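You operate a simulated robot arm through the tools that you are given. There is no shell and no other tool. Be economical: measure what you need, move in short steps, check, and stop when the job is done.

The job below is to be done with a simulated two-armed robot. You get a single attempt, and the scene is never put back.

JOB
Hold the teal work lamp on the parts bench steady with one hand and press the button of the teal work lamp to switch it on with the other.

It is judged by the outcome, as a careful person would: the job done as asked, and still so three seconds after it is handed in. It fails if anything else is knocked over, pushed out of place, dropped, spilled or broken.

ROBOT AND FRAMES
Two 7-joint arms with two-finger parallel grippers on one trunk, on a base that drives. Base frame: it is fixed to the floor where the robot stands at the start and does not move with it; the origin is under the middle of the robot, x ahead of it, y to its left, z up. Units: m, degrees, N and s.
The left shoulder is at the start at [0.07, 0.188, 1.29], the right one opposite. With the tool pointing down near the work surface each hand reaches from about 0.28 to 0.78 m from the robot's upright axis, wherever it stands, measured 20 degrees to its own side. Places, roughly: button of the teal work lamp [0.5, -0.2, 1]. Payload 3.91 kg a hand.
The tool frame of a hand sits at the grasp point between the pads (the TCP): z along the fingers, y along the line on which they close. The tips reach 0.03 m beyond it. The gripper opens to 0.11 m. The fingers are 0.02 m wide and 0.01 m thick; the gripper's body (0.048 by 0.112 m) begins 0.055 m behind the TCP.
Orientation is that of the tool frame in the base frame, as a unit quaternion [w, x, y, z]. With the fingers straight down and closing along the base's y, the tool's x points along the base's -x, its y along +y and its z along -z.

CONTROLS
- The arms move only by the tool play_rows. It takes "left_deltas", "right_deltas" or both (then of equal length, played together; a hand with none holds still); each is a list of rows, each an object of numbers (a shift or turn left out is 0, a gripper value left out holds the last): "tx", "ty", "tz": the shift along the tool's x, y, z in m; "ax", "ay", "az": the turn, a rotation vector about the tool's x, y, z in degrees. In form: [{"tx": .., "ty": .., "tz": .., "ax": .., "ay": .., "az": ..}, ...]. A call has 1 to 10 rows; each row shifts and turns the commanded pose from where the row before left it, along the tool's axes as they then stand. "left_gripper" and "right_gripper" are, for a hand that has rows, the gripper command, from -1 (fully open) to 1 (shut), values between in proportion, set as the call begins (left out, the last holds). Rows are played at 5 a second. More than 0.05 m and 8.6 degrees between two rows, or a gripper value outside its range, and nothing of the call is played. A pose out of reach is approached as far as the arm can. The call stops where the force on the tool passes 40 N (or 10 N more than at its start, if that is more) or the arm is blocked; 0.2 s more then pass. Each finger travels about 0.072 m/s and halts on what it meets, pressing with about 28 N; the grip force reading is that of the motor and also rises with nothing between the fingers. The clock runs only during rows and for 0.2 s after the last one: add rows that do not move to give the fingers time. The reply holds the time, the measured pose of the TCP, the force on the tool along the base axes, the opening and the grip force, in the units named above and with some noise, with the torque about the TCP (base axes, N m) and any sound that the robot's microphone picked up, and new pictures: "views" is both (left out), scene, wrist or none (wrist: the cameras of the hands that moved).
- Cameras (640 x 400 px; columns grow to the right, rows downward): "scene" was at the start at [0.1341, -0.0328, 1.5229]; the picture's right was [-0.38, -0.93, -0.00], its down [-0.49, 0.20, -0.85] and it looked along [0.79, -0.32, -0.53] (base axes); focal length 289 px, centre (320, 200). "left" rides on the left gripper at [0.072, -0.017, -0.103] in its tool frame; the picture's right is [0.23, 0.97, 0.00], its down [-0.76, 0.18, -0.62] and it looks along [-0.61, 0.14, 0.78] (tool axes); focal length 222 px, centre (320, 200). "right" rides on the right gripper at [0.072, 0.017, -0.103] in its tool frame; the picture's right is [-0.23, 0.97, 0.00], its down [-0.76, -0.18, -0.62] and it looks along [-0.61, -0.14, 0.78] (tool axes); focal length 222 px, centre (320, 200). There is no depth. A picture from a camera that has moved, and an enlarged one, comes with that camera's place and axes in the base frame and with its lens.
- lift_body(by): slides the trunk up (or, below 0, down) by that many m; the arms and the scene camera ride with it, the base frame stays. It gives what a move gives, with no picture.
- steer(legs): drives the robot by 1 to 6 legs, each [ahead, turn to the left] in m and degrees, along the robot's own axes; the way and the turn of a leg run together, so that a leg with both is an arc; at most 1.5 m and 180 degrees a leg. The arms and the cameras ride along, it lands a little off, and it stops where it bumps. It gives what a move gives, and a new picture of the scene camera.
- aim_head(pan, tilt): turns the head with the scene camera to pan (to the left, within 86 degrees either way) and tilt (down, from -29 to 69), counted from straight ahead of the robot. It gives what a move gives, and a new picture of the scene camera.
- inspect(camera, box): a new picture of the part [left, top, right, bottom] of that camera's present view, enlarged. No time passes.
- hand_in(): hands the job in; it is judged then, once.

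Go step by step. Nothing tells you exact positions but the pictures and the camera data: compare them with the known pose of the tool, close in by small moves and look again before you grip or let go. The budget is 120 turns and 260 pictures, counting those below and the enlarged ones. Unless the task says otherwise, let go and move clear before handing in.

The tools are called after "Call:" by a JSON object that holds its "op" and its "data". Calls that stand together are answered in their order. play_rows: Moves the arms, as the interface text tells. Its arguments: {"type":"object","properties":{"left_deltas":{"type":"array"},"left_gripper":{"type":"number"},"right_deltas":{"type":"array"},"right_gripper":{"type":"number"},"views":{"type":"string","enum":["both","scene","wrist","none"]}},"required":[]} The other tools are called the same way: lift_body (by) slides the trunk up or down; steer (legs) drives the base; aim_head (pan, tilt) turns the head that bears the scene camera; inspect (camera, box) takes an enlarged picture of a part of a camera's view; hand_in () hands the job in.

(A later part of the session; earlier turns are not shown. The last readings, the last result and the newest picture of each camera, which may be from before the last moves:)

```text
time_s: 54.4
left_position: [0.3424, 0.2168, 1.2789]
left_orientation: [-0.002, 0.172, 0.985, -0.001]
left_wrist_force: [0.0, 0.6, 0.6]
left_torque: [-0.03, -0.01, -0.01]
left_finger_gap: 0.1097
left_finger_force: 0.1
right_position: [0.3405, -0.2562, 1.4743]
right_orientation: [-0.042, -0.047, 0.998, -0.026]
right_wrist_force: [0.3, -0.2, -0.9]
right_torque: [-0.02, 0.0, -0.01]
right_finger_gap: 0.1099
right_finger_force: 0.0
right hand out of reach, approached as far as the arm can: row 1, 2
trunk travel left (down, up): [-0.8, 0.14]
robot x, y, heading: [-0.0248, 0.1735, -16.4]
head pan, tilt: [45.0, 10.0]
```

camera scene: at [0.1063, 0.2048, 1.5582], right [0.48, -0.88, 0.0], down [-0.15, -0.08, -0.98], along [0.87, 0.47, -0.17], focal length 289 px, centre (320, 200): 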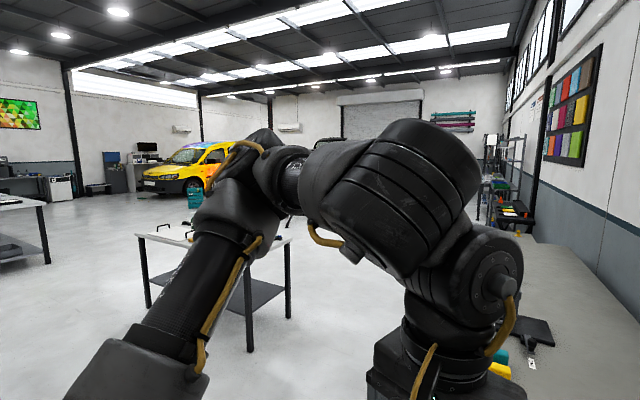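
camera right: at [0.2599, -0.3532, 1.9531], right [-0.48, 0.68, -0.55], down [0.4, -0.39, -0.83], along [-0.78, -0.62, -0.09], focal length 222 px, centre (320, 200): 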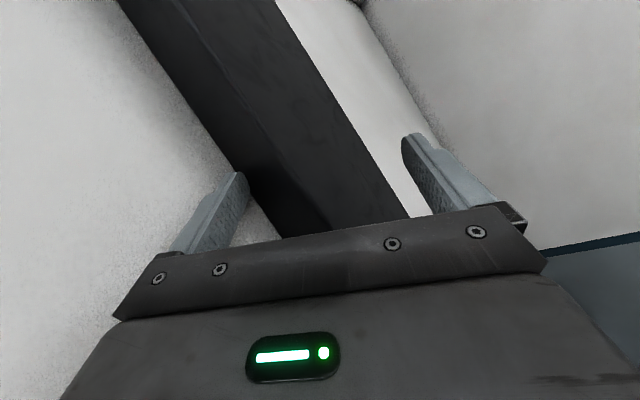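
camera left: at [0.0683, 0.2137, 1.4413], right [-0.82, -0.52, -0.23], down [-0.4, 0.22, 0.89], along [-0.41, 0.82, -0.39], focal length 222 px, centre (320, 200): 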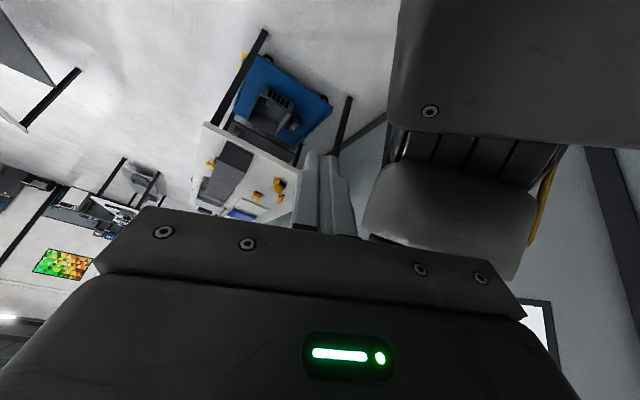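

The right arm sits at some joint limit with the fingers down. Since I need it tilted forward anyway, I'll try tilting and then lowering.

Call:
{"op": "play_rows", "data": {"right_deltas": [{"ay": -8}, {"ay": -8}, {"ay": -8}], "views": "none"}}

Call:
{"op": "play_rows", "data": {"right_deltas": [{"tz": 0.036, "tx": 0.016}, {"tz": 0.036, "tx": 0.016}, {"tz": 0.036, "tx": 0.016}], "views": "none"}}

Call:
{"op": "aim_head", "data": {"pan": -25, "tilt": 5}}

```text
time_s: 55.2
left_position: [0.3404, 0.2144, 1.2816]
left_orientation: [0.0, 0.172, 0.985, 0.001]
left_wrist_force: [0.1, -0.5, -0.3]
left_torque: [0.07, -0.01, -0.02]
left_finger_gap: 0.11
left_finger_force: 0.0
right_position: [0.3015, -0.3671, 1.5639]
right_orientation: [0.161, -0.048, 0.986, -0.018]
right_wrist_force: [-0.5, -0.8, 0.3]
right_torque: [0.01, -0.03, 0.02]
right_finger_gap: 0.1101
right_finger_force: 0.0
right hand out of reach, approached as far as the arm can: row 1, 2, 3
trunk travel left (down, up): [-0.8, 0.14]
robot x, y, heading: [-0.0231, 0.1752, -16.4]
head pan, tilt: [45.0, 10.0]
```

```text
time_s: 56.0
left_position: [0.3424, 0.2158, 1.2793]
left_orientation: [-0.001, 0.172, 0.985, -0.001]
left_wrist_force: [0.7, -1.4, 0.6]
left_torque: [0.02, 0.04, 0.0]
left_finger_gap: 0.1099
left_finger_force: 0.0
right_position: [0.3206, -0.4188, 1.5343]
right_orientation: [0.168, -0.049, 0.985, -0.01]
right_wrist_force: [1.5, 0.7, -0.3]
right_torque: [0.0, 0.04, 0.01]
right_finger_gap: 0.1097
right_finger_force: 0.0
right hand out of reach, approached as far as the arm can: row 1, 2, 3
trunk travel left (down, up): [-0.8, 0.14]
robot x, y, heading: [-0.0261, 0.1741, -16.4]
head pan, tilt: [45.0, 10.0]
```

```text
time_s: 57.4
left_position: [0.3434, 0.2163, 1.2796]
left_orientation: [-0.001, 0.172, 0.985, -0.001]
left_wrist_force: [-0.2, 0.0, -0.2]
left_torque: [-0.01, 0.02, 0.03]
left_finger_gap: 0.1102
left_finger_force: 0.1
right_position: [0.3196, -0.4177, 1.5347]
right_orientation: [0.167, -0.05, 0.985, -0.01]
right_wrist_force: [-0.4, -0.3, 0.0]
right_torque: [0.01, 0.0, 0.03]
right_finger_gap: 0.1101
right_finger_force: 0.0
trunk travel left (down, up): [-0.8, 0.14]
robot x, y, heading: [-0.0256, 0.1701, -16.4]
head pan, tilt: [-25.0, 5.0]
camera scene: at [0.0936, 0.0997, 1.5662], right [-0.66, -0.75, 0.0], down [-0.07, 0.06, -1.0], along [0.75, -0.66, -0.09], focal length 289 px, centre (320, 200)
```

scene: 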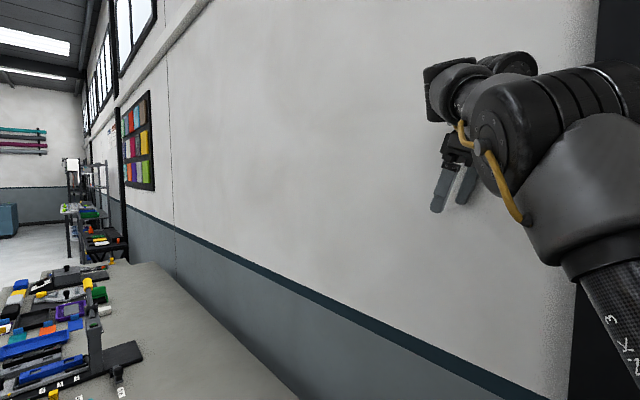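

The right elbow has flipped to the inner side, which is why it can't come down. I need to swing the right hand back over its shoulder and down the outside, in open space, so I'll turn left again and check what is around.

Call:
{"op": "steer", "data": {"legs": [[0, 90]]}}

Call:
{"op": "aim_head", "data": {"pan": 60, "tilt": 25}}

```text
time_s: 61.6
left_position: [-0.0726, 0.5378, 1.2805]
left_orientation: [-0.001, -0.581, 0.814, -0.001]
left_wrist_force: [0.9, 0.1, -0.2]
left_torque: [0.02, 0.0, -0.01]
left_finger_gap: 0.1099
left_finger_force: 0.1
right_position: [0.5631, 0.5261, 1.534]
right_orientation: [-0.125, 0.736, -0.656, -0.112]
right_wrist_force: [0.3, 0.8, -0.7]
right_torque: [-0.03, 0.02, 0.02]
right_finger_gap: 0.1099
right_finger_force: 0.1
trunk travel left (down, up): [-0.8, 0.14]
robot x, y, heading: [-0.026, 0.1737, 74.5]
head pan, tilt: [-25.0, 5.0]
camera scene: at [0.0503, 0.2924, 1.5662], right [0.76, -0.65, 0.0], down [-0.06, -0.07, -1.0], along [0.65, 0.76, -0.09], focal length 289 px, centre (320, 200)
```

scene: 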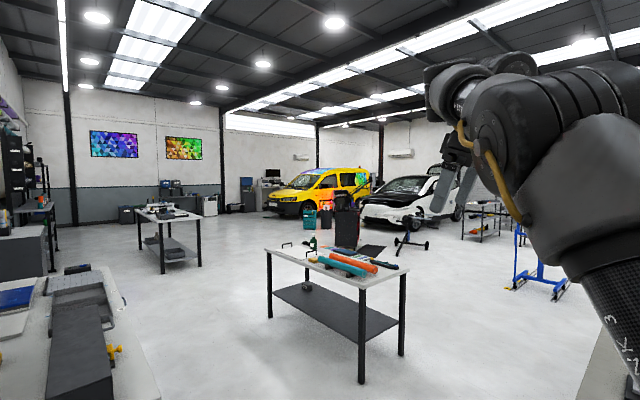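

```text
time_s: 63.2
left_position: [-0.0727, 0.5403, 1.2801]
left_orientation: [-0.001, -0.581, 0.814, -0.001]
left_wrist_force: [-0.1, 0.2, 0.7]
left_torque: [-0.04, -0.01, 0.0]
left_finger_gap: 0.1098
left_finger_force: 0.0
right_position: [0.5622, 0.5253, 1.5335]
right_orientation: [-0.124, 0.736, -0.655, -0.112]
right_wrist_force: [1.0, -0.6, -0.1]
right_torque: [0.0, -0.01, -0.01]
right_finger_gap: 0.11
right_finger_force: 0.1
trunk travel left (down, up): [-0.8, 0.14]
robot x, y, heading: [-0.0254, 0.1775, 74.2]
head pan, tilt: [60.0, 25.0]
camera scene: at [-0.0743, 0.2888, 1.5338], right [0.71, 0.7, 0.0], down [0.3, -0.3, -0.91], along [-0.63, 0.65, -0.42], focal length 289 px, centre (320, 200)
```

scene: 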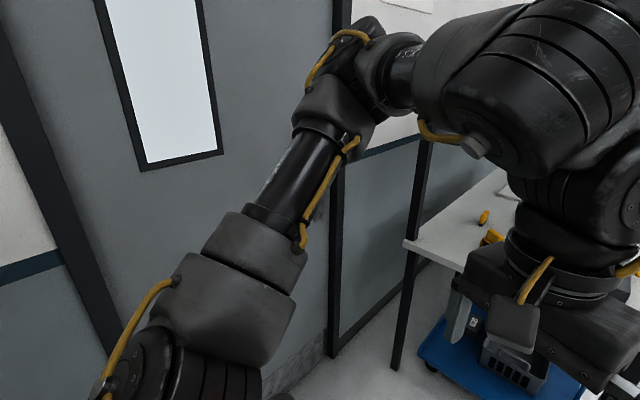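

Space is fine here. I'll sweep the right hand backward on the outside with the fingers pitching back, to bring the elbow round.

Call:
{"op": "play_rows", "data": {"right_deltas": [{"tx": 0.0427, "ty": 0.006, "tz": -0.015, "ay": 6}, {"tx": 0.0441, "ty": 0.006, "tz": -0.0105, "ay": 6}, {"tx": 0.0449, "ty": 0.006, "tz": -0.0058, "ay": 6}, {"tx": 0.0453, "ty": 0.006, "tz": -0.0011, "ay": 6}, {"tx": 0.0452, "ty": 0.006, "tz": 0.0036, "ay": 6}, {"tx": 0.0445, "ty": 0.006, "tz": 0.0083, "ay": 6}, {"tx": 0.0434, "ty": 0.006, "tz": 0.0129, "ay": 6}, {"tx": 0.0418, "ty": 0.006, "tz": 0.0174, "ay": 6}, {"tx": 0.0398, "ty": 0.006, "tz": 0.0217}], "views": "none"}}

Call:
{"op": "aim_head", "data": {"pan": -60, "tilt": 10}}

```text
time_s: 65.2
left_position: [-0.0722, 0.5398, 1.2809]
left_orientation: [0.0, -0.581, 0.814, -0.001]
left_wrist_force: [-0.6, 0.1, -0.5]
left_torque: [0.05, 0.02, -0.03]
left_finger_gap: 0.1099
left_finger_force: 0.0
right_position: [0.5515, 0.1136, 1.5279]
right_orientation: [0.151, 0.719, -0.65, 0.197]
right_wrist_force: [-0.5, 0.4, -0.3]
right_torque: [-0.01, 0.0, 0.01]
right_finger_gap: 0.1101
right_finger_force: 0.0
trunk travel left (down, up): [-0.8, 0.14]
robot x, y, heading: [-0.0223, 0.1762, 74.4]
head pan, tilt: [60.0, 25.0]
```

```text
time_s: 67.2
left_position: [-0.0724, 0.5378, 1.2802]
left_orientation: [0.0, -0.581, 0.814, -0.001]
left_wrist_force: [0.1, 0.0, -0.3]
left_torque: [0.01, -0.01, 0.02]
left_finger_gap: 0.1101
left_finger_force: 0.1
right_position: [0.5517, 0.1147, 1.5278]
right_orientation: [0.152, 0.719, -0.649, 0.196]
right_wrist_force: [0.4, -1.1, -0.6]
right_torque: [-0.03, 0.0, 0.03]
right_finger_gap: 0.1098
right_finger_force: 0.0
trunk travel left (down, up): [-0.8, 0.14]
robot x, y, heading: [-0.0266, 0.1707, 74.5]
head pan, tilt: [-60.0, 10.0]
camera scene: at [0.0803, 0.2461, 1.5581], right [0.25, -0.97, 0.0], down [-0.17, -0.04, -0.98], along [0.95, 0.25, -0.17], focal length 289 px, centre (320, 200)
```

scene: 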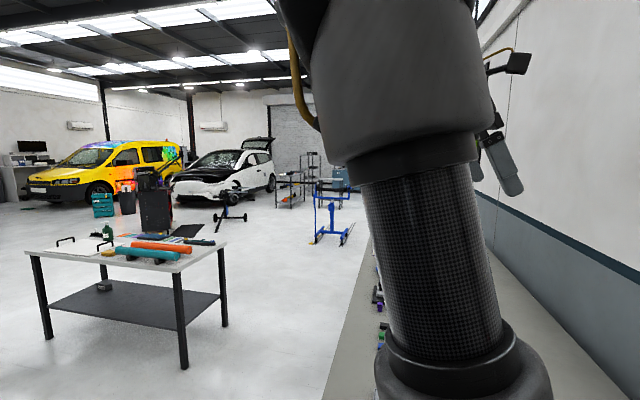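

That was fully reachable. Now I'll lower the hand there, on the outside; there's plenty of height above the bench items.

Call:
{"op": "play_rows", "data": {"right_deltas": [{"tx": -0.019, "ty": 0.0014, "tz": 0.035}, {"tx": -0.019, "ty": 0.0014, "tz": 0.035}, {"tx": -0.019, "ty": 0.0014, "tz": 0.035}, {"tx": -0.019, "ty": 0.0014, "tz": 0.035}, {"tx": -0.019, "ty": 0.0014, "tz": 0.035}, {"tx": -0.019, "ty": 0.0014, "tz": 0.035}], "views": "scene"}}

```text
time_s: 68.6
left_position: [-0.0693, 0.5409, 1.2803]
left_orientation: [-0.002, -0.581, 0.814, -0.001]
left_wrist_force: [1.0, -0.8, 0.4]
left_torque: [-0.03, 0.02, 0.01]
left_finger_gap: 0.1102
left_finger_force: 0.1
right_position: [0.5533, 0.1142, 1.2932]
right_orientation: [0.153, 0.717, -0.651, 0.197]
right_wrist_force: [0.2, 0.9, 0.2]
right_torque: [-0.02, 0.04, -0.02]
right_finger_gap: 0.1099
right_finger_force: 0.2
trunk travel left (down, up): [-0.8, 0.14]
robot x, y, heading: [-0.0263, 0.1758, 74.5]
head pan, tilt: [-60.0, 10.0]
camera scene: at [0.0833, 0.2478, 1.5579], right [0.25, -0.97, 0.0], down [-0.17, -0.04, -0.98], along [0.95, 0.24, -0.18], focal length 289 px, centre (320, 200)
```

scene: 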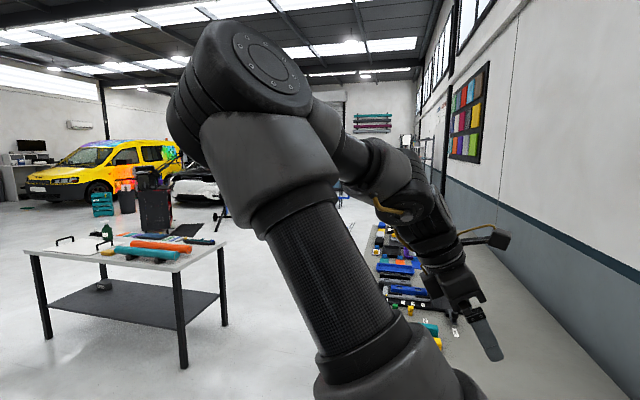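

The right arm now has freedom again. I'll bring this hand forward at this height while levelling it to point down.

Call:
{"op": "play_rows", "data": {"right_deltas": [{"tx": -0.0308, "ty": -0.014, "tz": -0.0162, "ay": -3.5}, {"tx": -0.0317, "ty": -0.014, "tz": -0.0143, "ay": -3.5}, {"tx": -0.0326, "ty": -0.014, "tz": -0.0123, "ay": -3.5}, {"tx": -0.0332, "ty": -0.014, "tz": -0.0103, "ay": -3.5}, {"tx": -0.0338, "ty": -0.014, "tz": -0.0082, "ay": -3.5}, {"tx": -0.0343, "ty": -0.014, "tz": -0.0062, "ay": -3.5}, {"tx": -0.0346, "ty": -0.014, "tz": -0.0041, "ay": -3.5}, {"tx": -0.0347, "ty": -0.014, "tz": -0.0019, "ay": -3.5}], "views": "scene"}}

```text
time_s: 70.4
left_position: [-0.0711, 0.5396, 1.2799]
left_orientation: [-0.001, -0.581, 0.814, -0.001]
left_wrist_force: [-0.3, 0.5, -0.6]
left_torque: [0.02, 0.01, 0.01]
left_finger_gap: 0.11
left_finger_force: 0.0
right_position: [0.633, 0.4014, 1.2926]
right_orientation: [-0.009, 0.744, -0.668, 0.017]
right_wrist_force: [-0.4, 0.0, -0.2]
right_torque: [-0.02, 0.03, 0.0]
right_finger_gap: 0.11
right_finger_force: 0.1
trunk travel left (down, up): [-0.8, 0.14]
robot x, y, heading: [-0.0235, 0.1731, 74.7]
head pan, tilt: [-60.0, 10.0]
camera scene: at [0.0817, 0.2467, 1.558], right [0.25, -0.97, 0.0], down [-0.17, -0.04, -0.98], along [0.95, 0.24, -0.17], focal length 289 px, centre (320, 200)
```

scene: 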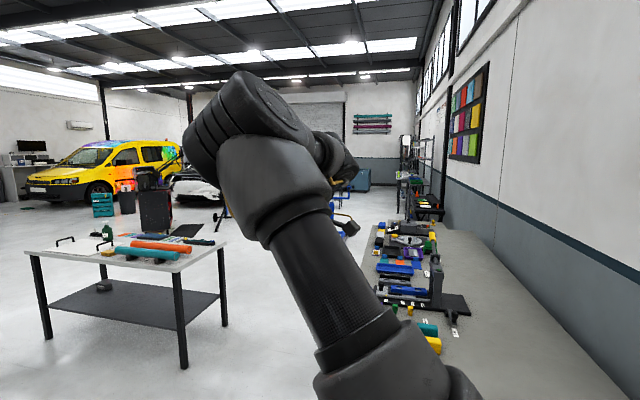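

Now inward, toward the position the hold will need relative to the robot.

Call:
{"op": "play_rows", "data": {"right_deltas": [{"tx": -0.0147, "ty": 0.0372}, {"tx": -0.0147, "ty": 0.0372}, {"tx": -0.0147, "ty": 0.0372}, {"tx": -0.0147, "ty": 0.0372}, {"tx": -0.0147, "ty": 0.0372}, {"tx": -0.0147, "ty": 0.0372}], "views": "scene"}}

```text
time_s: 71.8
left_position: [-0.0701, 0.5404, 1.2794]
left_orientation: [-0.002, -0.581, 0.814, -0.001]
left_wrist_force: [0.3, -0.4, -0.7]
left_torque: [0.0, 0.04, 0.02]
left_finger_gap: 0.1101
left_finger_force: 0.1
right_position: [0.4387, 0.4347, 1.1935]
right_orientation: [0.122, 0.717, -0.684, 0.056]
right_wrist_force: [0.4, -0.1, -0.5]
right_torque: [-0.01, 0.04, 0.0]
right_finger_gap: 0.1102
right_finger_force: 0.0
trunk travel left (down, up): [-0.8, 0.14]
robot x, y, heading: [-0.0227, 0.172, 74.6]
head pan, tilt: [-60.0, 10.0]
stopped in row 6 (right hand): the arm was blocked; the commanded pose is now the measured one
camera scene: at [0.0828, 0.2485, 1.5578], right [0.25, -0.97, 0.0], down [-0.17, -0.04, -0.98], along [0.95, 0.24, -0.18], focal length 289 px, centre (320, 200)
```

scene: 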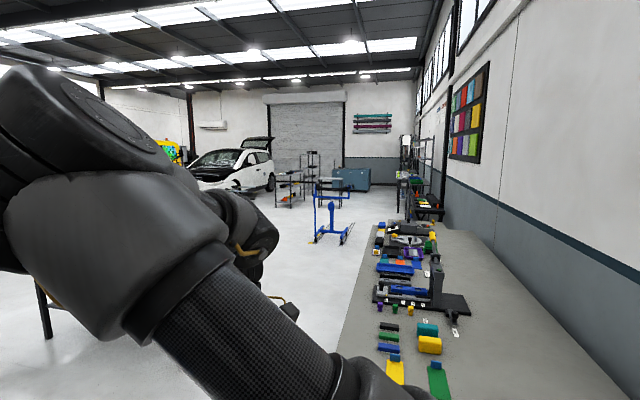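

Moving inward drives the elbow across the chest, so the elbow still has the wrong side. I'll go back out and up, then down further behind the shoulder (reversing the way it got flipped).

Call:
{"op": "play_rows", "data": {"right_deltas": [{"tx": 0.02, "ty": -0.03}, {"tx": 0.03, "ty": -0.03, "tz": -0.01}, {"tx": 0.04, "ty": -0.01, "tz": -0.0257}, {"tx": 0.04, "ty": -0.003, "tz": -0.0257}, {"tx": 0.04, "ty": 0.0, "tz": -0.0257, "ay": 5}, {"tx": 0.04, "ty": 0.0, "tz": -0.0257, "ay": 5}, {"tx": 0.04, "ty": 0.0, "tz": -0.0257, "ay": 5}, {"tx": 0.04, "ty": 0.0, "tz": -0.0257, "ay": 5}, {"tx": 0.04, "tz": -0.0257, "ay": 5}, {"tx": 0.04, "tz": -0.0257, "ay": 5}], "views": "scene"}}

```text
time_s: 74.0
left_position: [-0.0732, 0.5385, 1.281]
left_orientation: [-0.001, -0.581, 0.814, -0.001]
left_wrist_force: [0.4, -1.2, -0.6]
left_torque: [0.0, 0.0, -0.03]
left_finger_gap: 0.1102
left_finger_force: 0.1
right_position: [0.5514, 0.183, 1.5223]
right_orientation: [0.295, 0.679, -0.629, 0.239]
right_wrist_force: [-0.1, 0.7, -0.1]
right_torque: [-0.01, 0.01, 0.02]
right_finger_gap: 0.1098
right_finger_force: 0.2
trunk travel left (down, up): [-0.8, 0.14]
robot x, y, heading: [-0.0239, 0.1727, 73.9]
head pan, tilt: [-60.0, 10.0]
camera scene: at [0.0799, 0.2453, 1.5582], right [0.25, -0.97, 0.0], down [-0.17, -0.04, -0.98], along [0.95, 0.24, -0.17], focal length 289 px, centre (320, 200)
```

scene: 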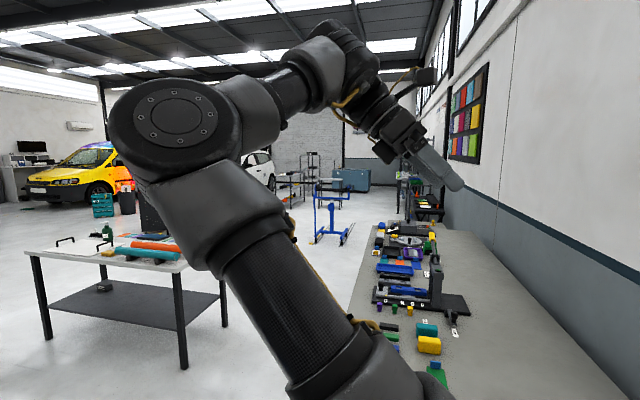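

Now the posture is clear: the right elbow points forward. I'll stretch the arm out to the robot's right, fingers along the arm, and roll it so the elbow passes over the top to the back. First I'll point the hand outward.

Call:
{"op": "play_rows", "data": {"right_deltas": [{"ax": 7.95, "ay": 2.37}, {"ax": 7.95, "ay": 2.37}, {"ax": 7.95, "ay": 2.37}, {"ax": 7.95, "ay": 2.37}, {"ax": 7.95, "ay": 2.37}, {"ax": 7.95, "ay": 2.37}, {"ax": 7.95, "ay": 2.37}, {"ax": 7.95, "ay": 2.37}, {"ax": 7.95, "ay": 2.37}, {"ax": 7.95, "ay": 2.37}], "views": "scene"}}

```text
time_s: 76.2
left_position: [-0.0736, 0.5393, 1.2805]
left_orientation: [0.0, -0.581, 0.814, 0.0]
left_wrist_force: [-0.4, -0.1, -0.2]
left_torque: [-0.01, -0.02, 0.01]
left_finger_gap: 0.1101
left_finger_force: 0.2
right_position: [0.5566, 0.1956, 1.539]
right_orientation: [-0.084, 0.65, -0.265, 0.707]
right_wrist_force: [0.7, -0.2, -0.9]
right_torque: [0.03, 0.0, -0.02]
right_finger_gap: 0.1098
right_finger_force: 0.2
right hand out of reach, approached as far as the arm can: row 10
trunk travel left (down, up): [-0.8, 0.14]
robot x, y, heading: [-0.0232, 0.1726, 74.4]
head pan, tilt: [-60.0, 10.0]
camera scene: at [0.0781, 0.2448, 1.5583], right [0.25, -0.97, 0.0], down [-0.17, -0.04, -0.99], along [0.95, 0.24, -0.17], focal length 289 px, centre (320, 200)
```

scene: 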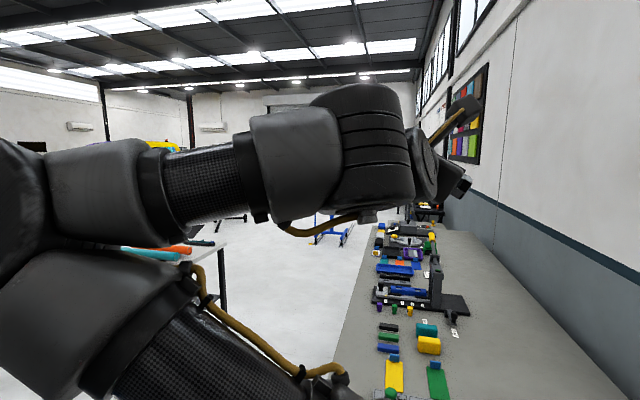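

The hand now points outward. I'll extend it.

Call:
{"op": "play_rows", "data": {"right_deltas": [{"tz": 0.045}, {"tz": 0.045}, {"tz": 0.045}, {"tz": 0.045}, {"tz": 0.045}, {"tz": 0.045}, {"tz": 0.045}], "views": "scene"}}

```text
time_s: 77.8
left_position: [-0.0688, 0.5383, 1.2809]
left_orientation: [-0.002, -0.58, 0.814, 0.0]
left_wrist_force: [0.0, 0.1, 0.7]
left_torque: [0.0, 0.07, 0.01]
left_finger_gap: 0.1099
left_finger_force: 0.2
right_position: [0.8646, 0.1184, 1.5448]
right_orientation: [-0.093, 0.651, -0.264, 0.706]
right_wrist_force: [0.1, -0.2, 0.1]
right_torque: [-0.01, -0.03, 0.0]
right_finger_gap: 0.1099
right_finger_force: 0.1
trunk travel left (down, up): [-0.8, 0.14]
robot x, y, heading: [-0.0242, 0.1732, 74.5]
head pan, tilt: [-60.0, 10.0]
camera scene: at [0.0831, 0.2442, 1.558], right [0.25, -0.97, 0.0], down [-0.17, -0.04, -0.98], along [0.95, 0.25, -0.18], focal length 289 px, centre (320, 200)
```

scene: 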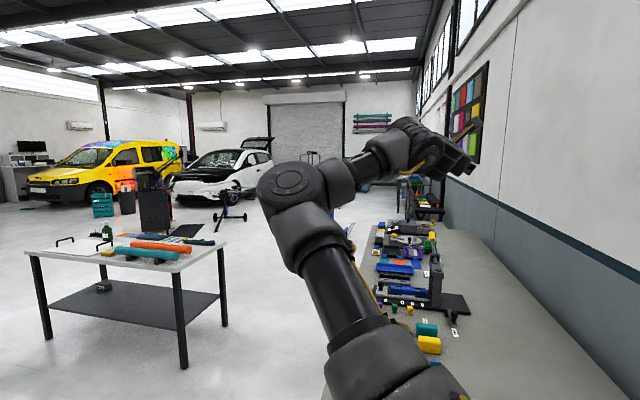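

Now I'll roll the hand about the arm's length to bring the elbow up and over.

Call:
{"op": "play_rows", "data": {"right_deltas": [{"az": 8.5}, {"az": 8.5}, {"az": 8.5}, {"az": 8.5}, {"az": 8.5}, {"az": 8.5}, {"az": 8.5}, {"az": 8.5}, {"az": 8.5}, {"az": 8.5}], "views": "scene"}}

```text
time_s: 80.0
left_position: [-0.0723, 0.5389, 1.2802]
left_orientation: [0.0, -0.581, 0.814, -0.001]
left_wrist_force: [-0.6, 0.0, -0.5]
left_torque: [-0.01, -0.02, 0.02]
left_finger_gap: 0.1097
left_finger_force: 0.1
right_position: [0.8627, 0.1191, 1.5452]
right_orientation: [0.545, -0.301, 0.634, -0.46]
right_wrist_force: [0.6, 0.8, 0.3]
right_torque: [0.01, 0.01, 0.02]
right_finger_gap: 0.1103
right_finger_force: 0.1
trunk travel left (down, up): [-0.8, 0.14]
robot x, y, heading: [-0.0213, 0.1711, 74.4]
head pan, tilt: [-60.0, 10.0]
camera scene: at [0.0799, 0.2456, 1.5582], right [0.25, -0.97, 0.0], down [-0.17, -0.04, -0.98], along [0.95, 0.24, -0.17], focal length 289 px, centre (320, 200)
```

scene: 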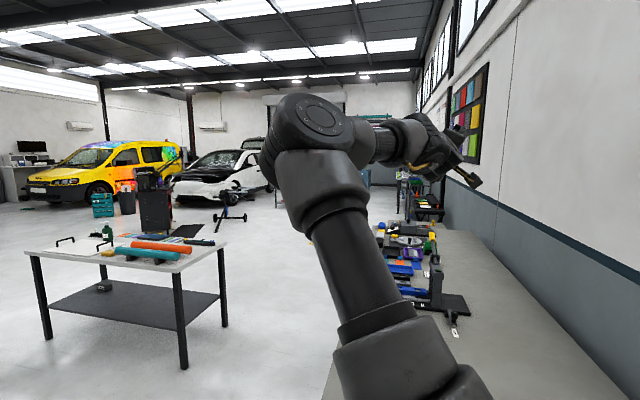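

It works: the elbow is coming up. More roll.

Call:
{"op": "play_rows", "data": {"right_deltas": [{"az": 8.5}, {"az": 8.5}, {"az": 8.5}, {"az": 8.5}, {"az": 8.5}, {"az": 8.5}, {"az": 8.5}, {"az": 8.5}, {"az": 8.5}, {"az": 8.5}], "views": "scene"}}

```text
time_s: 82.2
left_position: [-0.072, 0.5406, 1.2803]
left_orientation: [0.0, -0.581, 0.814, -0.001]
left_wrist_force: [-0.4, 0.6, -0.3]
left_torque: [-0.03, 0.02, -0.02]
left_finger_gap: 0.11
left_finger_force: 0.0
right_position: [0.8629, 0.1215, 1.5478]
right_orientation: [0.68, -0.034, 0.7, -0.215]
right_wrist_force: [-0.7, 0.7, -0.2]
right_torque: [0.03, 0.01, -0.01]
right_finger_gap: 0.1099
right_finger_force: 0.0
right hand out of reach, approached as far as the arm can: row 6, 7, 8, 9, 10
trunk travel left (down, up): [-0.8, 0.14]
robot x, y, heading: [-0.0232, 0.1705, 74.2]
head pan, tilt: [-60.0, 10.0]
camera scene: at [0.0801, 0.2464, 1.5581], right [0.25, -0.97, 0.0], down [-0.17, -0.04, -0.98], along [0.95, 0.24, -0.17], focal length 289 px, centre (320, 200)
```

scene: 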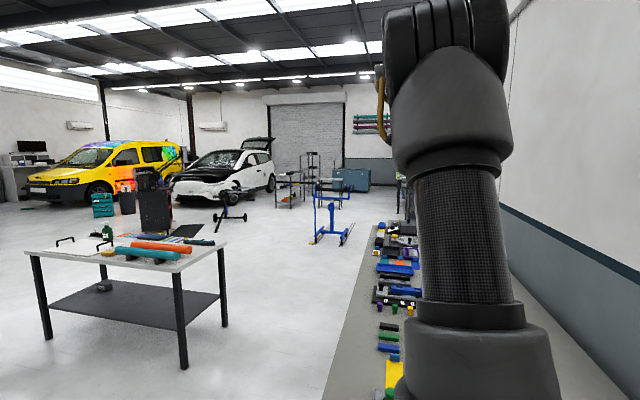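

The elbow is now up on top. I'll fold the hand down and draw it in toward the shoulder.

Call:
{"op": "play_rows", "data": {"right_deltas": [{"tx": 0.0, "tz": -0.035, "ay": 8.5}, {"tx": 0.0052, "tz": -0.0346, "ay": 8.5}, {"tx": 0.0102, "tz": -0.0335, "ay": 8.5}, {"tx": 0.0151, "tz": -0.0316, "ay": 8.5}, {"tx": 0.0196, "tz": -0.029, "ay": 8.5}, {"tx": 0.0236, "tz": -0.0258, "ay": 8.5}, {"tx": 0.0272, "tz": -0.022, "ay": 8.5}, {"tx": 0.0302, "tz": -0.0178, "ay": 8.5}, {"tx": 0.0325, "tz": -0.0131, "ay": 8.5}, {"tx": 0.02, "tz": -0.004, "ay": 8.5}], "views": "scene"}}

```text
time_s: 84.3
left_position: [-0.0716, 0.5407, 1.2793]
left_orientation: [-0.001, -0.581, 0.814, -0.001]
left_wrist_force: [0.3, 0.4, 0.1]
left_torque: [-0.02, -0.02, 0.0]
left_finger_gap: 0.1098
left_finger_force: 0.2
right_position: [0.5467, 0.2109, 1.5442]
right_orientation: [0.026, 0.119, 0.976, -0.18]
right_wrist_force: [0.5, 0.9, -0.3]
right_torque: [-0.03, 0.04, 0.02]
right_finger_gap: 0.1104
right_finger_force: 0.0
right hand out of reach, approached as far as the arm can: row 2
trunk travel left (down, up): [-0.8, 0.14]
robot x, y, heading: [-0.024, 0.1738, 74.6]
head pan, tilt: [-60.0, 10.0]
camera scene: at [0.0814, 0.2468, 1.558], right [0.25, -0.97, 0.0], down [-0.17, -0.04, -0.98], along [0.95, 0.24, -0.17], focal length 289 px, centre (320, 200)
```

scene: 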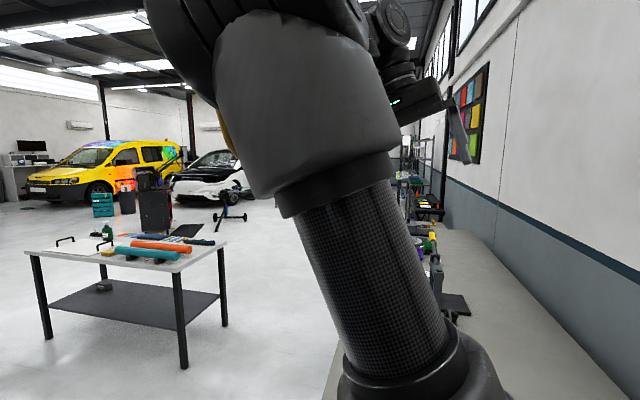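

The hand points down again. I'll unroll the wrist (yaw) here, where the wrist rather than the elbow should take it up.

Call:
{"op": "play_rows", "data": {"right_deltas": [{"az": -8.5}, {"az": -8.5}, {"az": -8.5}, {"az": -8.5}, {"az": -8.5}, {"az": -8.5}, {"tz": 0.035}, {"tz": 0.035}, {"tz": 0.035}, {"tz": 0.035}], "views": "scene"}}

```text
time_s: 86.5
left_position: [-0.0717, 0.5391, 1.2808]
left_orientation: [0.0, -0.58, 0.814, 0.0]
left_wrist_force: [-0.1, 0.1, 0.7]
left_torque: [0.01, -0.01, -0.03]
left_finger_gap: 0.1099
left_finger_force: 0.0
right_position: [0.5474, 0.1599, 1.4121]
right_orientation: [-0.052, -0.312, 0.932, -0.174]
right_wrist_force: [1.2, 0.6, 0.0]
right_torque: [-0.01, 0.02, 0.01]
right_finger_gap: 0.1099
right_finger_force: 0.0
trunk travel left (down, up): [-0.8, 0.14]
robot x, y, heading: [-0.0239, 0.1732, 74.5]
head pan, tilt: [-60.0, 10.0]
camera scene: at [0.0807, 0.2459, 1.5581], right [0.25, -0.97, 0.0], down [-0.17, -0.04, -0.98], along [0.95, 0.25, -0.17], focal length 289 px, centre (320, 200)
```

scene: 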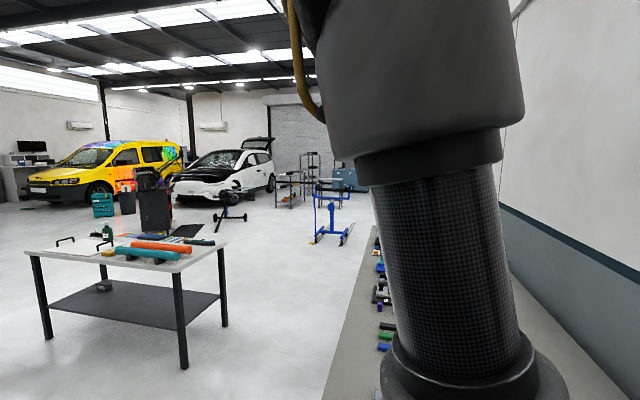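

Good, reachable and the elbow stays out. Now forward while levelling, then more yaw.

Call:
{"op": "play_rows", "data": {"right_deltas": [{"tx": -0.0276, "ty": 0.021, "tz": -0.0128, "ax": -2.1, "ay": -1.5}, {"tx": -0.0276, "ty": 0.021, "tz": -0.012, "ax": -2.1, "ay": -1.5}, {"tx": -0.0276, "ty": 0.021, "tz": -0.01, "ax": -2.1, "ay": -1.5}, {"tx": -0.0276, "ty": 0.021, "tz": -0.008, "ax": -2.1, "ay": -1.5}, {"tx": -0.0276, "ty": 0.021, "tz": -0.006, "ax": -2.1, "ay": -1.5}, {"tx": -0.0276, "ty": 0.021, "tz": -0.004, "ax": -2.1, "ay": -1.5}, {"az": -8.5}, {"az": -8.5}, {"az": -8.5}, {"az": -8.5}], "views": "scene"}}

```text
time_s: 88.8
left_position: [-0.0726, 0.5397, 1.2806]
left_orientation: [-0.001, -0.581, 0.814, -0.002]
left_wrist_force: [1.2, 0.4, -0.2]
left_torque: [-0.02, -0.01, -0.03]
left_finger_gap: 0.1098
left_finger_force: 0.0
right_position: [0.6031, 0.3684, 1.4144]
right_orientation: [-0.027, -0.582, 0.812, -0.041]
right_wrist_force: [0.9, -0.2, 0.7]
right_torque: [0.0, -0.01, 0.0]
right_finger_gap: 0.1096
right_finger_force: 0.1
trunk travel left (down, up): [-0.8, 0.14]
robot x, y, heading: [-0.0255, 0.1711, 74.5]
head pan, tilt: [-60.0, 10.0]
camera scene: at [0.0801, 0.2458, 1.5582], right [0.25, -0.97, 0.0], down [-0.17, -0.04, -0.98], along [0.95, 0.24, -0.17], focal length 289 px, centre (320, 200)
```

scene: 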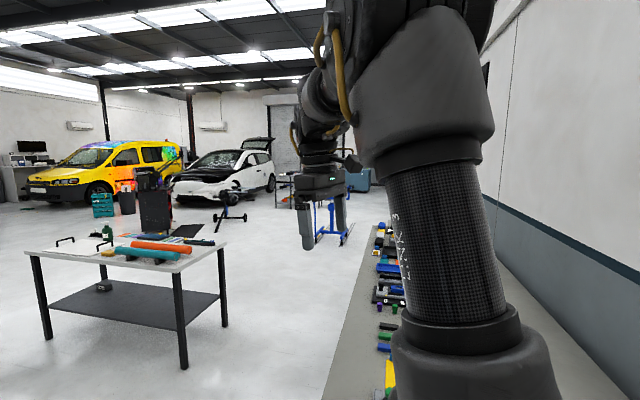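

The right arm is back in its natural posture. I'll bring it inward and down to a normal ready pose.

Call:
{"op": "play_rows", "data": {"right_deltas": [{"ty": 0.04, "tz": 0.02}, {"ty": 0.04, "tz": 0.02}, {"ty": 0.04, "tz": 0.02}, {"ty": 0.04, "tz": 0.02}, {"ty": 0.04, "tz": 0.02}, {"az": -7}, {"az": -7}], "views": "none"}}

Call:
{"op": "steer", "data": {"legs": [[0, -90]]}}

Call:
{"op": "aim_head", "data": {"pan": -12, "tilt": 45}}

```text
time_s: 90.3
left_position: [-0.0711, 0.5384, 1.2817]
left_orientation: [0.0, -0.581, 0.814, -0.001]
left_wrist_force: [-1.0, 0.0, -0.5]
left_torque: [0.04, 0.05, 0.0]
left_finger_gap: 0.11
left_finger_force: 0.0
right_position: [0.4139, 0.4228, 1.3076]
right_orientation: [-0.032, -0.676, 0.736, -0.03]
right_wrist_force: [0.5, -1.1, 0.4]
right_torque: [-0.01, 0.03, -0.01]
right_finger_gap: 0.11
right_finger_force: 0.1
trunk travel left (down, up): [-0.8, 0.14]
robot x, y, heading: [-0.0241, 0.1768, 74.3]
head pan, tilt: [-60.0, 10.0]
```

```text
time_s: 94.6
left_position: [0.3415, 0.2224, 1.2809]
left_orientation: [0.0, 0.163, 0.987, 0.0]
left_wrist_force: [0.3, 0.3, -0.2]
left_torque: [0.03, -0.01, -0.01]
left_finger_gap: 0.1101
left_finger_force: 0.0
right_position: [0.2277, -0.2646, 1.3077]
right_orientation: [-0.046, 0.042, 0.998, 0.0]
right_wrist_force: [0.8, 0.3, -0.2]
right_torque: [0.02, 0.03, -0.04]
right_finger_gap: 0.11
right_finger_force: 0.0
trunk travel left (down, up): [-0.8, 0.14]
robot x, y, heading: [-0.0261, 0.1727, -15.6]
head pan, tilt: [-60.0, 10.0]
camera scene: at [0.0484, 0.0715, 1.5582], right [-0.97, -0.25, 0.0], down [-0.04, 0.17, -0.98], along [0.25, -0.95, -0.17], focal length 289 px, centre (320, 200)
```

scene: 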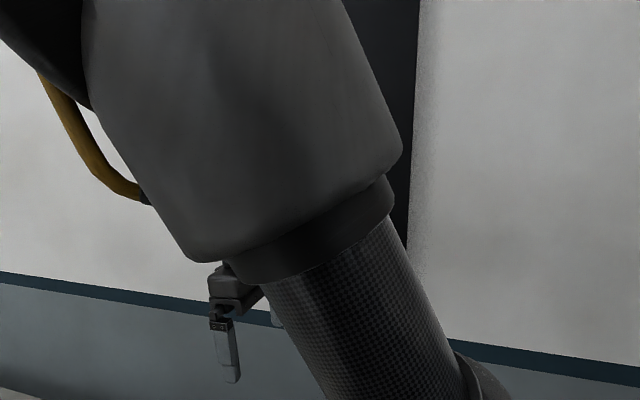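

```text
time_s: 95.7
left_position: [0.342, 0.2217, 1.2808]
left_orientation: [-0.002, 0.164, 0.987, -0.002]
left_wrist_force: [-0.4, -0.5, 0.7]
left_torque: [0.0, -0.03, -0.03]
left_finger_gap: 0.1099
left_finger_force: 0.0
right_position: [0.2267, -0.2636, 1.3078]
right_orientation: [-0.047, 0.043, 0.998, 0.001]
right_wrist_force: [0.4, -0.1, -0.3]
right_torque: [-0.01, 0.01, -0.01]
right_finger_gap: 0.1101
right_finger_force: 0.0
trunk travel left (down, up): [-0.8, 0.14]
robot x, y, heading: [-0.0251, 0.1731, -15.4]
head pan, tilt: [-12.0, 45.0]
camera scene: at [0.0971, 0.1237, 1.5033], right [-0.46, -0.89, 0.0], down [-0.63, 0.33, -0.71], along [0.63, -0.33, -0.71], focal length 289 px, centre (320, 200)
```

scene: 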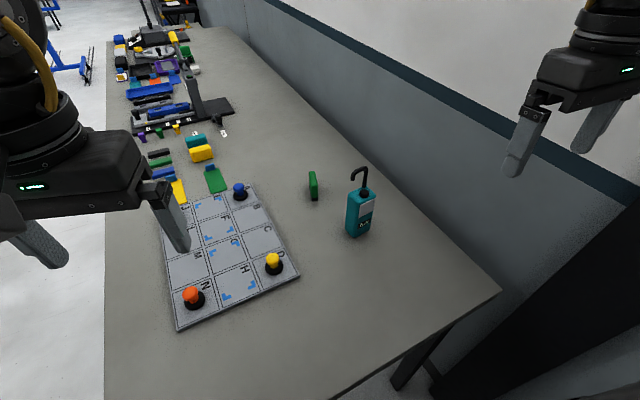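

Both arms are now normal and everything stands in place. I'll lower the right hand in front of the lamp and square it.

Call:
{"op": "play_rows", "data": {"right_deltas": [{"tx": -0.024, "ty": 0.0118, "tz": 0.0275}, {"tx": -0.024, "ty": 0.0118, "tz": 0.0275}, {"tx": -0.024, "ty": 0.0118, "tz": 0.0275}, {"tx": -0.024, "ty": 0.0118, "tz": 0.0275}, {"tx": -0.02, "ty": 0.0118, "tz": 0.0275}, {"tx": -0.01, "ty": 0.0118, "tz": 0.0275}, {"az": -5}, {"az": -5}], "views": "none"}}

Call:
{"op": "play_rows", "data": {"right_deltas": [{"ay": -7}, {"ay": -7}, {"ay": -7}], "views": "scene"}}

```text
time_s: 97.5
left_position: [0.342, 0.2231, 1.281]
left_orientation: [-0.001, 0.163, 0.987, -0.001]
left_wrist_force: [0.2, -0.9, 0.0]
left_torque: [-0.03, -0.02, 0.03]
left_finger_gap: 0.1097
left_finger_force: 0.1
right_position: [0.3266, -0.2223, 1.1293]
right_orientation: [-0.038, -0.023, 0.998, 0.033]
right_wrist_force: [-1.0, 0.0, -0.8]
right_torque: [-0.01, 0.01, -0.02]
right_finger_gap: 0.1099
right_finger_force: 0.0
right hand out of reach, approached as far as the arm can: row 5, 6
trunk travel left (down, up): [-0.8, 0.14]
robot x, y, heading: [-0.0244, 0.1744, -15.4]
head pan, tilt: [-12.0, 45.0]
```

```text
time_s: 98.3
left_position: [0.341, 0.2226, 1.2802]
left_orientation: [-0.001, 0.163, 0.987, -0.001]
left_wrist_force: [-0.3, -0.2, 0.2]
left_torque: [-0.01, 0.0, 0.0]
left_finger_gap: 0.1098
left_finger_force: 0.0
right_position: [0.3277, -0.2197, 1.1301]
right_orientation: [0.145, -0.022, 0.989, 0.031]
right_wrist_force: [-0.4, 0.2, 0.6]
right_torque: [0.0, 0.01, 0.0]
right_finger_gap: 0.11
right_finger_force: 0.0
trunk travel left (down, up): [-0.8, 0.14]
robot x, y, heading: [-0.0234, 0.1744, -15.5]
head pan, tilt: [-12.0, 45.0]
camera scene: at [0.0974, 0.1236, 1.5032], right [-0.46, -0.89, 0.0], down [-0.63, 0.33, -0.71], along [0.63, -0.33, -0.71], focal length 289 px, centre (320, 200)
```

scene: 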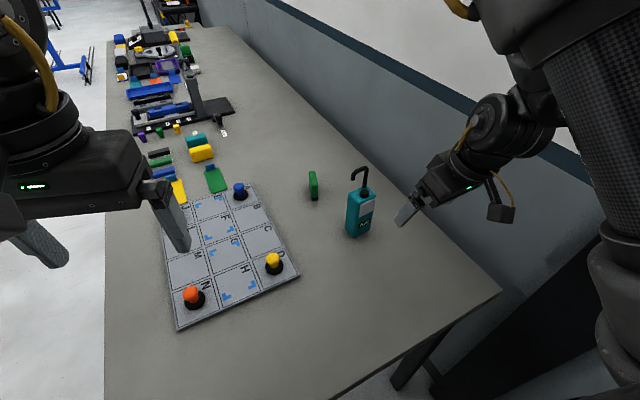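

Tilting works in this posture. I'll continue to about 50° from vertical and check.

Call:
{"op": "play_rows", "data": {"right_deltas": [{"ay": -8}, {"ay": -8}, {"ay": -8}, {"ay": -8}], "views": "both"}}

```text
time_s: 99.3
left_position: [0.3439, 0.2218, 1.2796]
left_orientation: [-0.002, 0.163, 0.987, -0.001]
left_wrist_force: [1.1, -0.6, -0.7]
left_torque: [0.02, 0.04, -0.05]
left_finger_gap: 0.1102
left_finger_force: 0.1
right_position: [0.3589, -0.2342, 1.1305]
right_orientation: [0.403, -0.038, 0.914, 0.024]
right_wrist_force: [0.9, 0.4, 0.2]
right_torque: [0.03, -0.02, 0.01]
right_finger_gap: 0.1101
right_finger_force: 0.2
right hand out of reach, approached as far as the arm can: row 3, 4
trunk travel left (down, up): [-0.8, 0.14]
robot x, y, heading: [-0.0261, 0.1744, -15.3]
head pan, tilt: [-12.0, 45.0]
camera scene: at [0.0995, 0.1226, 1.503], right [-0.46, -0.89, 0.0], down [-0.63, 0.33, -0.71], along [0.63, -0.32, -0.71], focal length 289 px, centre (320, 200)
camera right: at [0.2334, -0.2285, 1.1457], right [0.06, 0.98, 0.18], down [0.07, -0.19, 0.98], along [1.0, -0.05, -0.08], focal length 222 px, centre (320, 200)
```

scene: 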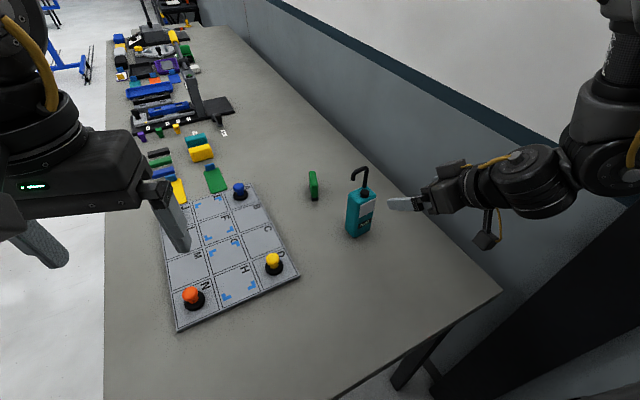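
right: 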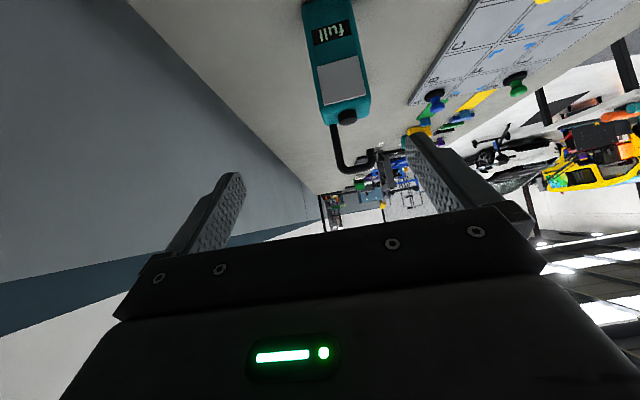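

The hand is tilted and squared well, with no forces. I'll go to the pre-grasp point in line with the lamp, about 13 cm back.

Call:
{"op": "play_rows", "data": {"right_deltas": [{"tx": 0.0095, "ty": 0.0074, "tz": 0.0188}, {"tx": 0.0095, "ty": 0.0074, "tz": 0.0188}, {"tx": 0.0095, "ty": 0.0074, "tz": 0.0188}, {"tx": 0.0095, "ty": 0.0074, "tz": 0.0188}, {}], "views": "both"}}

```text
time_s: 100.5
left_position: [0.3417, 0.2223, 1.2802]
left_orientation: [-0.001, 0.163, 0.987, -0.001]
left_wrist_force: [-0.6, -0.4, 0.5]
left_torque: [0.0, -0.01, -0.01]
left_finger_gap: 0.1101
left_finger_force: 0.1
right_position: [0.3855, -0.1992, 1.0514]
right_orientation: [0.404, -0.038, 0.914, 0.025]
right_wrist_force: [-0.3, 0.1, -0.2]
right_torque: [-0.02, 0.01, -0.02]
right_finger_gap: 0.11
right_finger_force: 0.0
trunk travel left (down, up): [-0.8, 0.14]
robot x, y, heading: [-0.0257, 0.1756, -15.4]
head pan, tilt: [-12.0, 45.0]
camera scene: at [0.0969, 0.1233, 1.5032], right [-0.46, -0.89, 0.0], down [-0.63, 0.33, -0.71], along [0.63, -0.33, -0.71], focal length 289 px, centre (320, 200)
camera right: at [0.2593, -0.1952, 1.0672], right [0.07, 0.98, 0.18], down [0.07, -0.19, 0.98], along [1.0, -0.05, -0.08], focal length 222 px, centre (320, 200)
```

scene: 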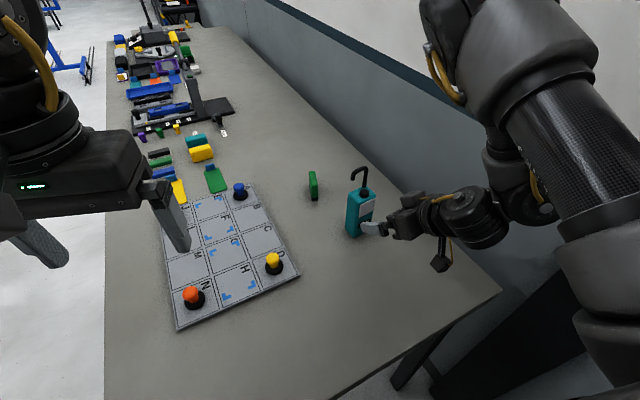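
right: 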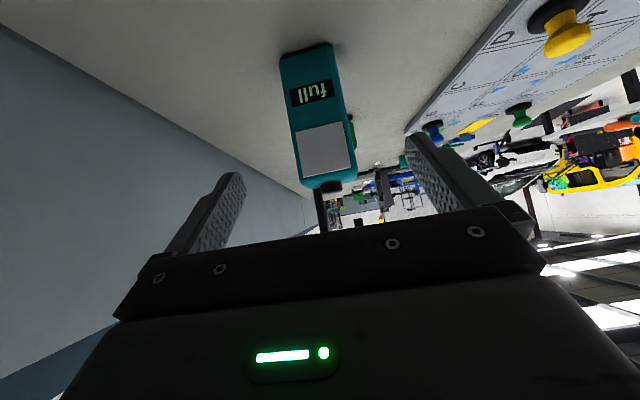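

The lamp is centred between the open fingers. I'll advance along the fingers in small steps to straddle the body, leaving a margin to the palm.

Call:
{"op": "play_rows", "data": {"right_deltas": [{"tz": 0.02}, {"tz": 0.02}, {"tz": 0.02}], "views": "both"}}

```text
time_s: 101.3
left_position: [0.3422, 0.2237, 1.2799]
left_orientation: [-0.001, 0.164, 0.986, -0.001]
left_wrist_force: [-0.2, -0.3, -0.2]
left_torque: [-0.03, -0.01, -0.03]
left_finger_gap: 0.1098
left_finger_force: 0.0
right_position: [0.4301, -0.1935, 1.0112]
right_orientation: [0.403, -0.038, 0.914, 0.025]
right_wrist_force: [-0.2, -0.5, 1.1]
right_torque: [0.02, -0.02, -0.01]
right_finger_gap: 0.11
right_finger_force: 0.1
trunk travel left (down, up): [-0.8, 0.14]
robot x, y, heading: [-0.0236, 0.1754, -15.4]
head pan, tilt: [-12.0, 45.0]
camera scene: at [0.0974, 0.1242, 1.5032], right [-0.46, -0.89, 0.0], down [-0.63, 0.33, -0.71], along [0.63, -0.33, -0.71], focal length 289 px, centre (320, 200)
camera right: at [0.3035, -0.1884, 1.0273], right [0.07, 0.98, 0.18], down [0.07, -0.19, 0.98], along [1.0, -0.05, -0.08], focal length 222 px, centre (320, 200)
```

scene: 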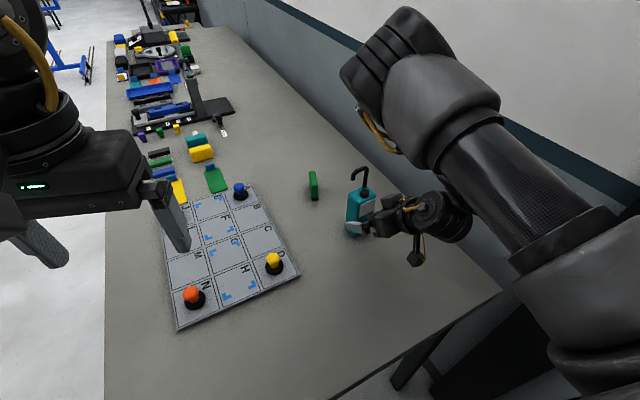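
right: 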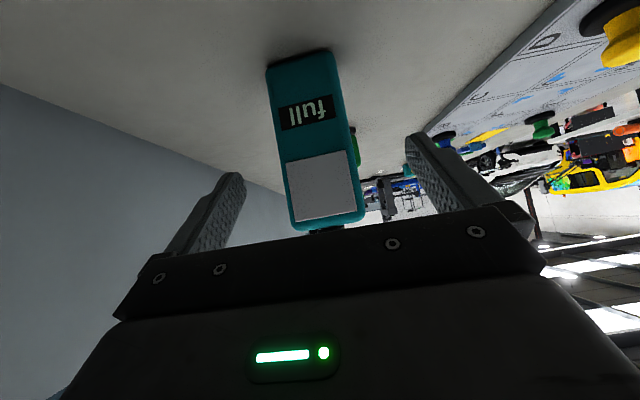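

Well centred, no contact. I'll advance the remaining ~5.5 cm.

Call:
{"op": "play_rows", "data": {"right_deltas": [{"tz": 0.019}, {"tz": 0.019}, {"tz": 0.017}, {}], "views": "both"}}

```text
time_s: 102.3
left_position: [0.3412, 0.2223, 1.2803]
left_orientation: [0.0, 0.164, 0.986, -0.001]
left_wrist_force: [-0.1, 0.0, 0.2]
left_torque: [-0.01, -0.01, -0.02]
left_finger_gap: 0.1099
left_finger_force: 0.1
right_position: [0.4716, -0.1898, 0.9723]
right_orientation: [0.403, -0.038, 0.914, 0.025]
right_wrist_force: [0.4, -0.6, 0.2]
right_torque: [0.0, 0.01, 0.02]
right_finger_gap: 0.11
right_finger_force: 0.1
trunk travel left (down, up): [-0.8, 0.14]
robot x, y, heading: [-0.0262, 0.1706, -15.3]
head pan, tilt: [-12.0, 45.0]
camera scene: at [0.097, 0.1236, 1.5032], right [-0.46, -0.89, 0.0], down [-0.63, 0.33, -0.71], along [0.63, -0.33, -0.71], focal length 289 px, centre (320, 200)
camera right: at [0.3441, -0.1848, 0.9892], right [0.07, 0.98, 0.18], down [0.07, -0.19, 0.98], along [1.0, -0.05, -0.08], focal length 222 px, centre (320, 200)
```

scene: 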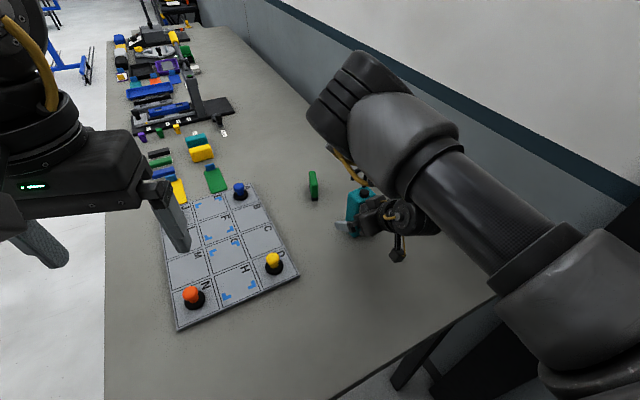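
right: 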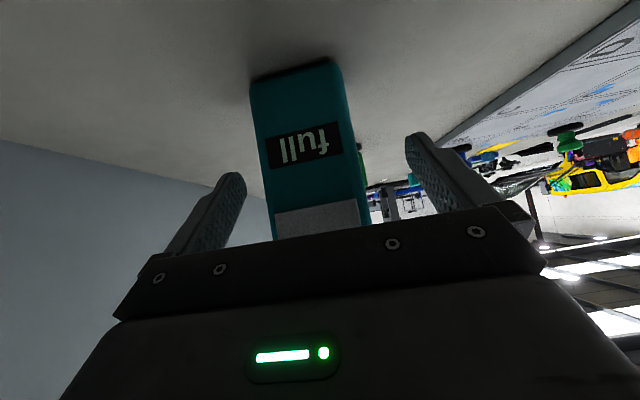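

The fingers straddle the lamp. I'll close partly first to check centring before gripping.

Call:
{"op": "play_rows", "data": {"right_deltas": [{"ty": -0.001}, {}, {}], "right_gripper": -0.25, "views": "wrist"}}

Call:
{"op": "inspect", "data": {"camera": "scene", "box": [310, 170, 430, 260]}}

```text
time_s: 103.1
left_position: [0.3414, 0.2237, 1.2791]
left_orientation: [0.0, 0.163, 0.987, -0.001]
left_wrist_force: [-1.2, -0.4, -1.2]
left_torque: [0.02, 0.03, 0.0]
left_finger_gap: 0.1102
left_finger_force: 0.1
right_position: [0.4704, -0.1912, 0.973]
right_orientation: [0.404, -0.039, 0.914, 0.024]
right_wrist_force: [-0.2, -0.2, -0.3]
right_torque: [-0.03, -0.03, 0.02]
right_finger_gap: 0.069
right_finger_force: 0.0
trunk travel left (down, up): [-0.8, 0.14]
robot x, y, heading: [-0.0207, 0.1761, -15.5]
head pan, tilt: [-12.0, 45.0]
camera right: at [0.3433, -0.1867, 0.9895], right [0.07, 0.98, 0.18], down [0.07, -0.19, 0.98], along [1.0, -0.05, -0.08], focal length 222 px, centre (320, 200)
```

right: 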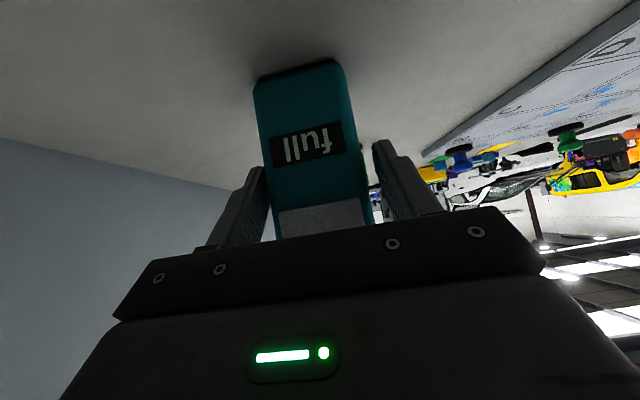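

```text
4.44 times, centred on (370, 215) of scene
camera zoom: at [0.0972, 0.1239, 1.5032], right [-0.46, -0.89, 0.0], down [-0.63, 0.33, -0.71], along [0.63, -0.33, -0.71], focal length 1285 px, centre (98, 133)
```

zoom: 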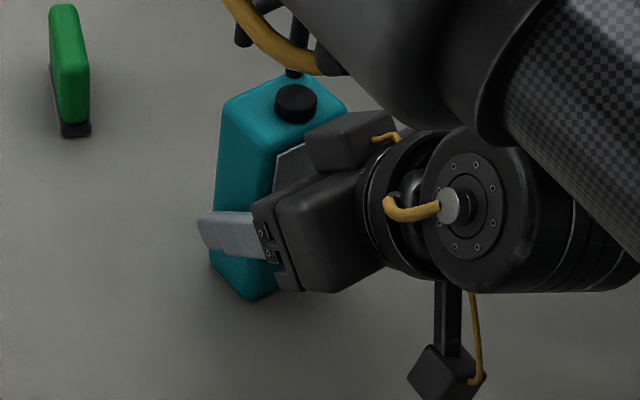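

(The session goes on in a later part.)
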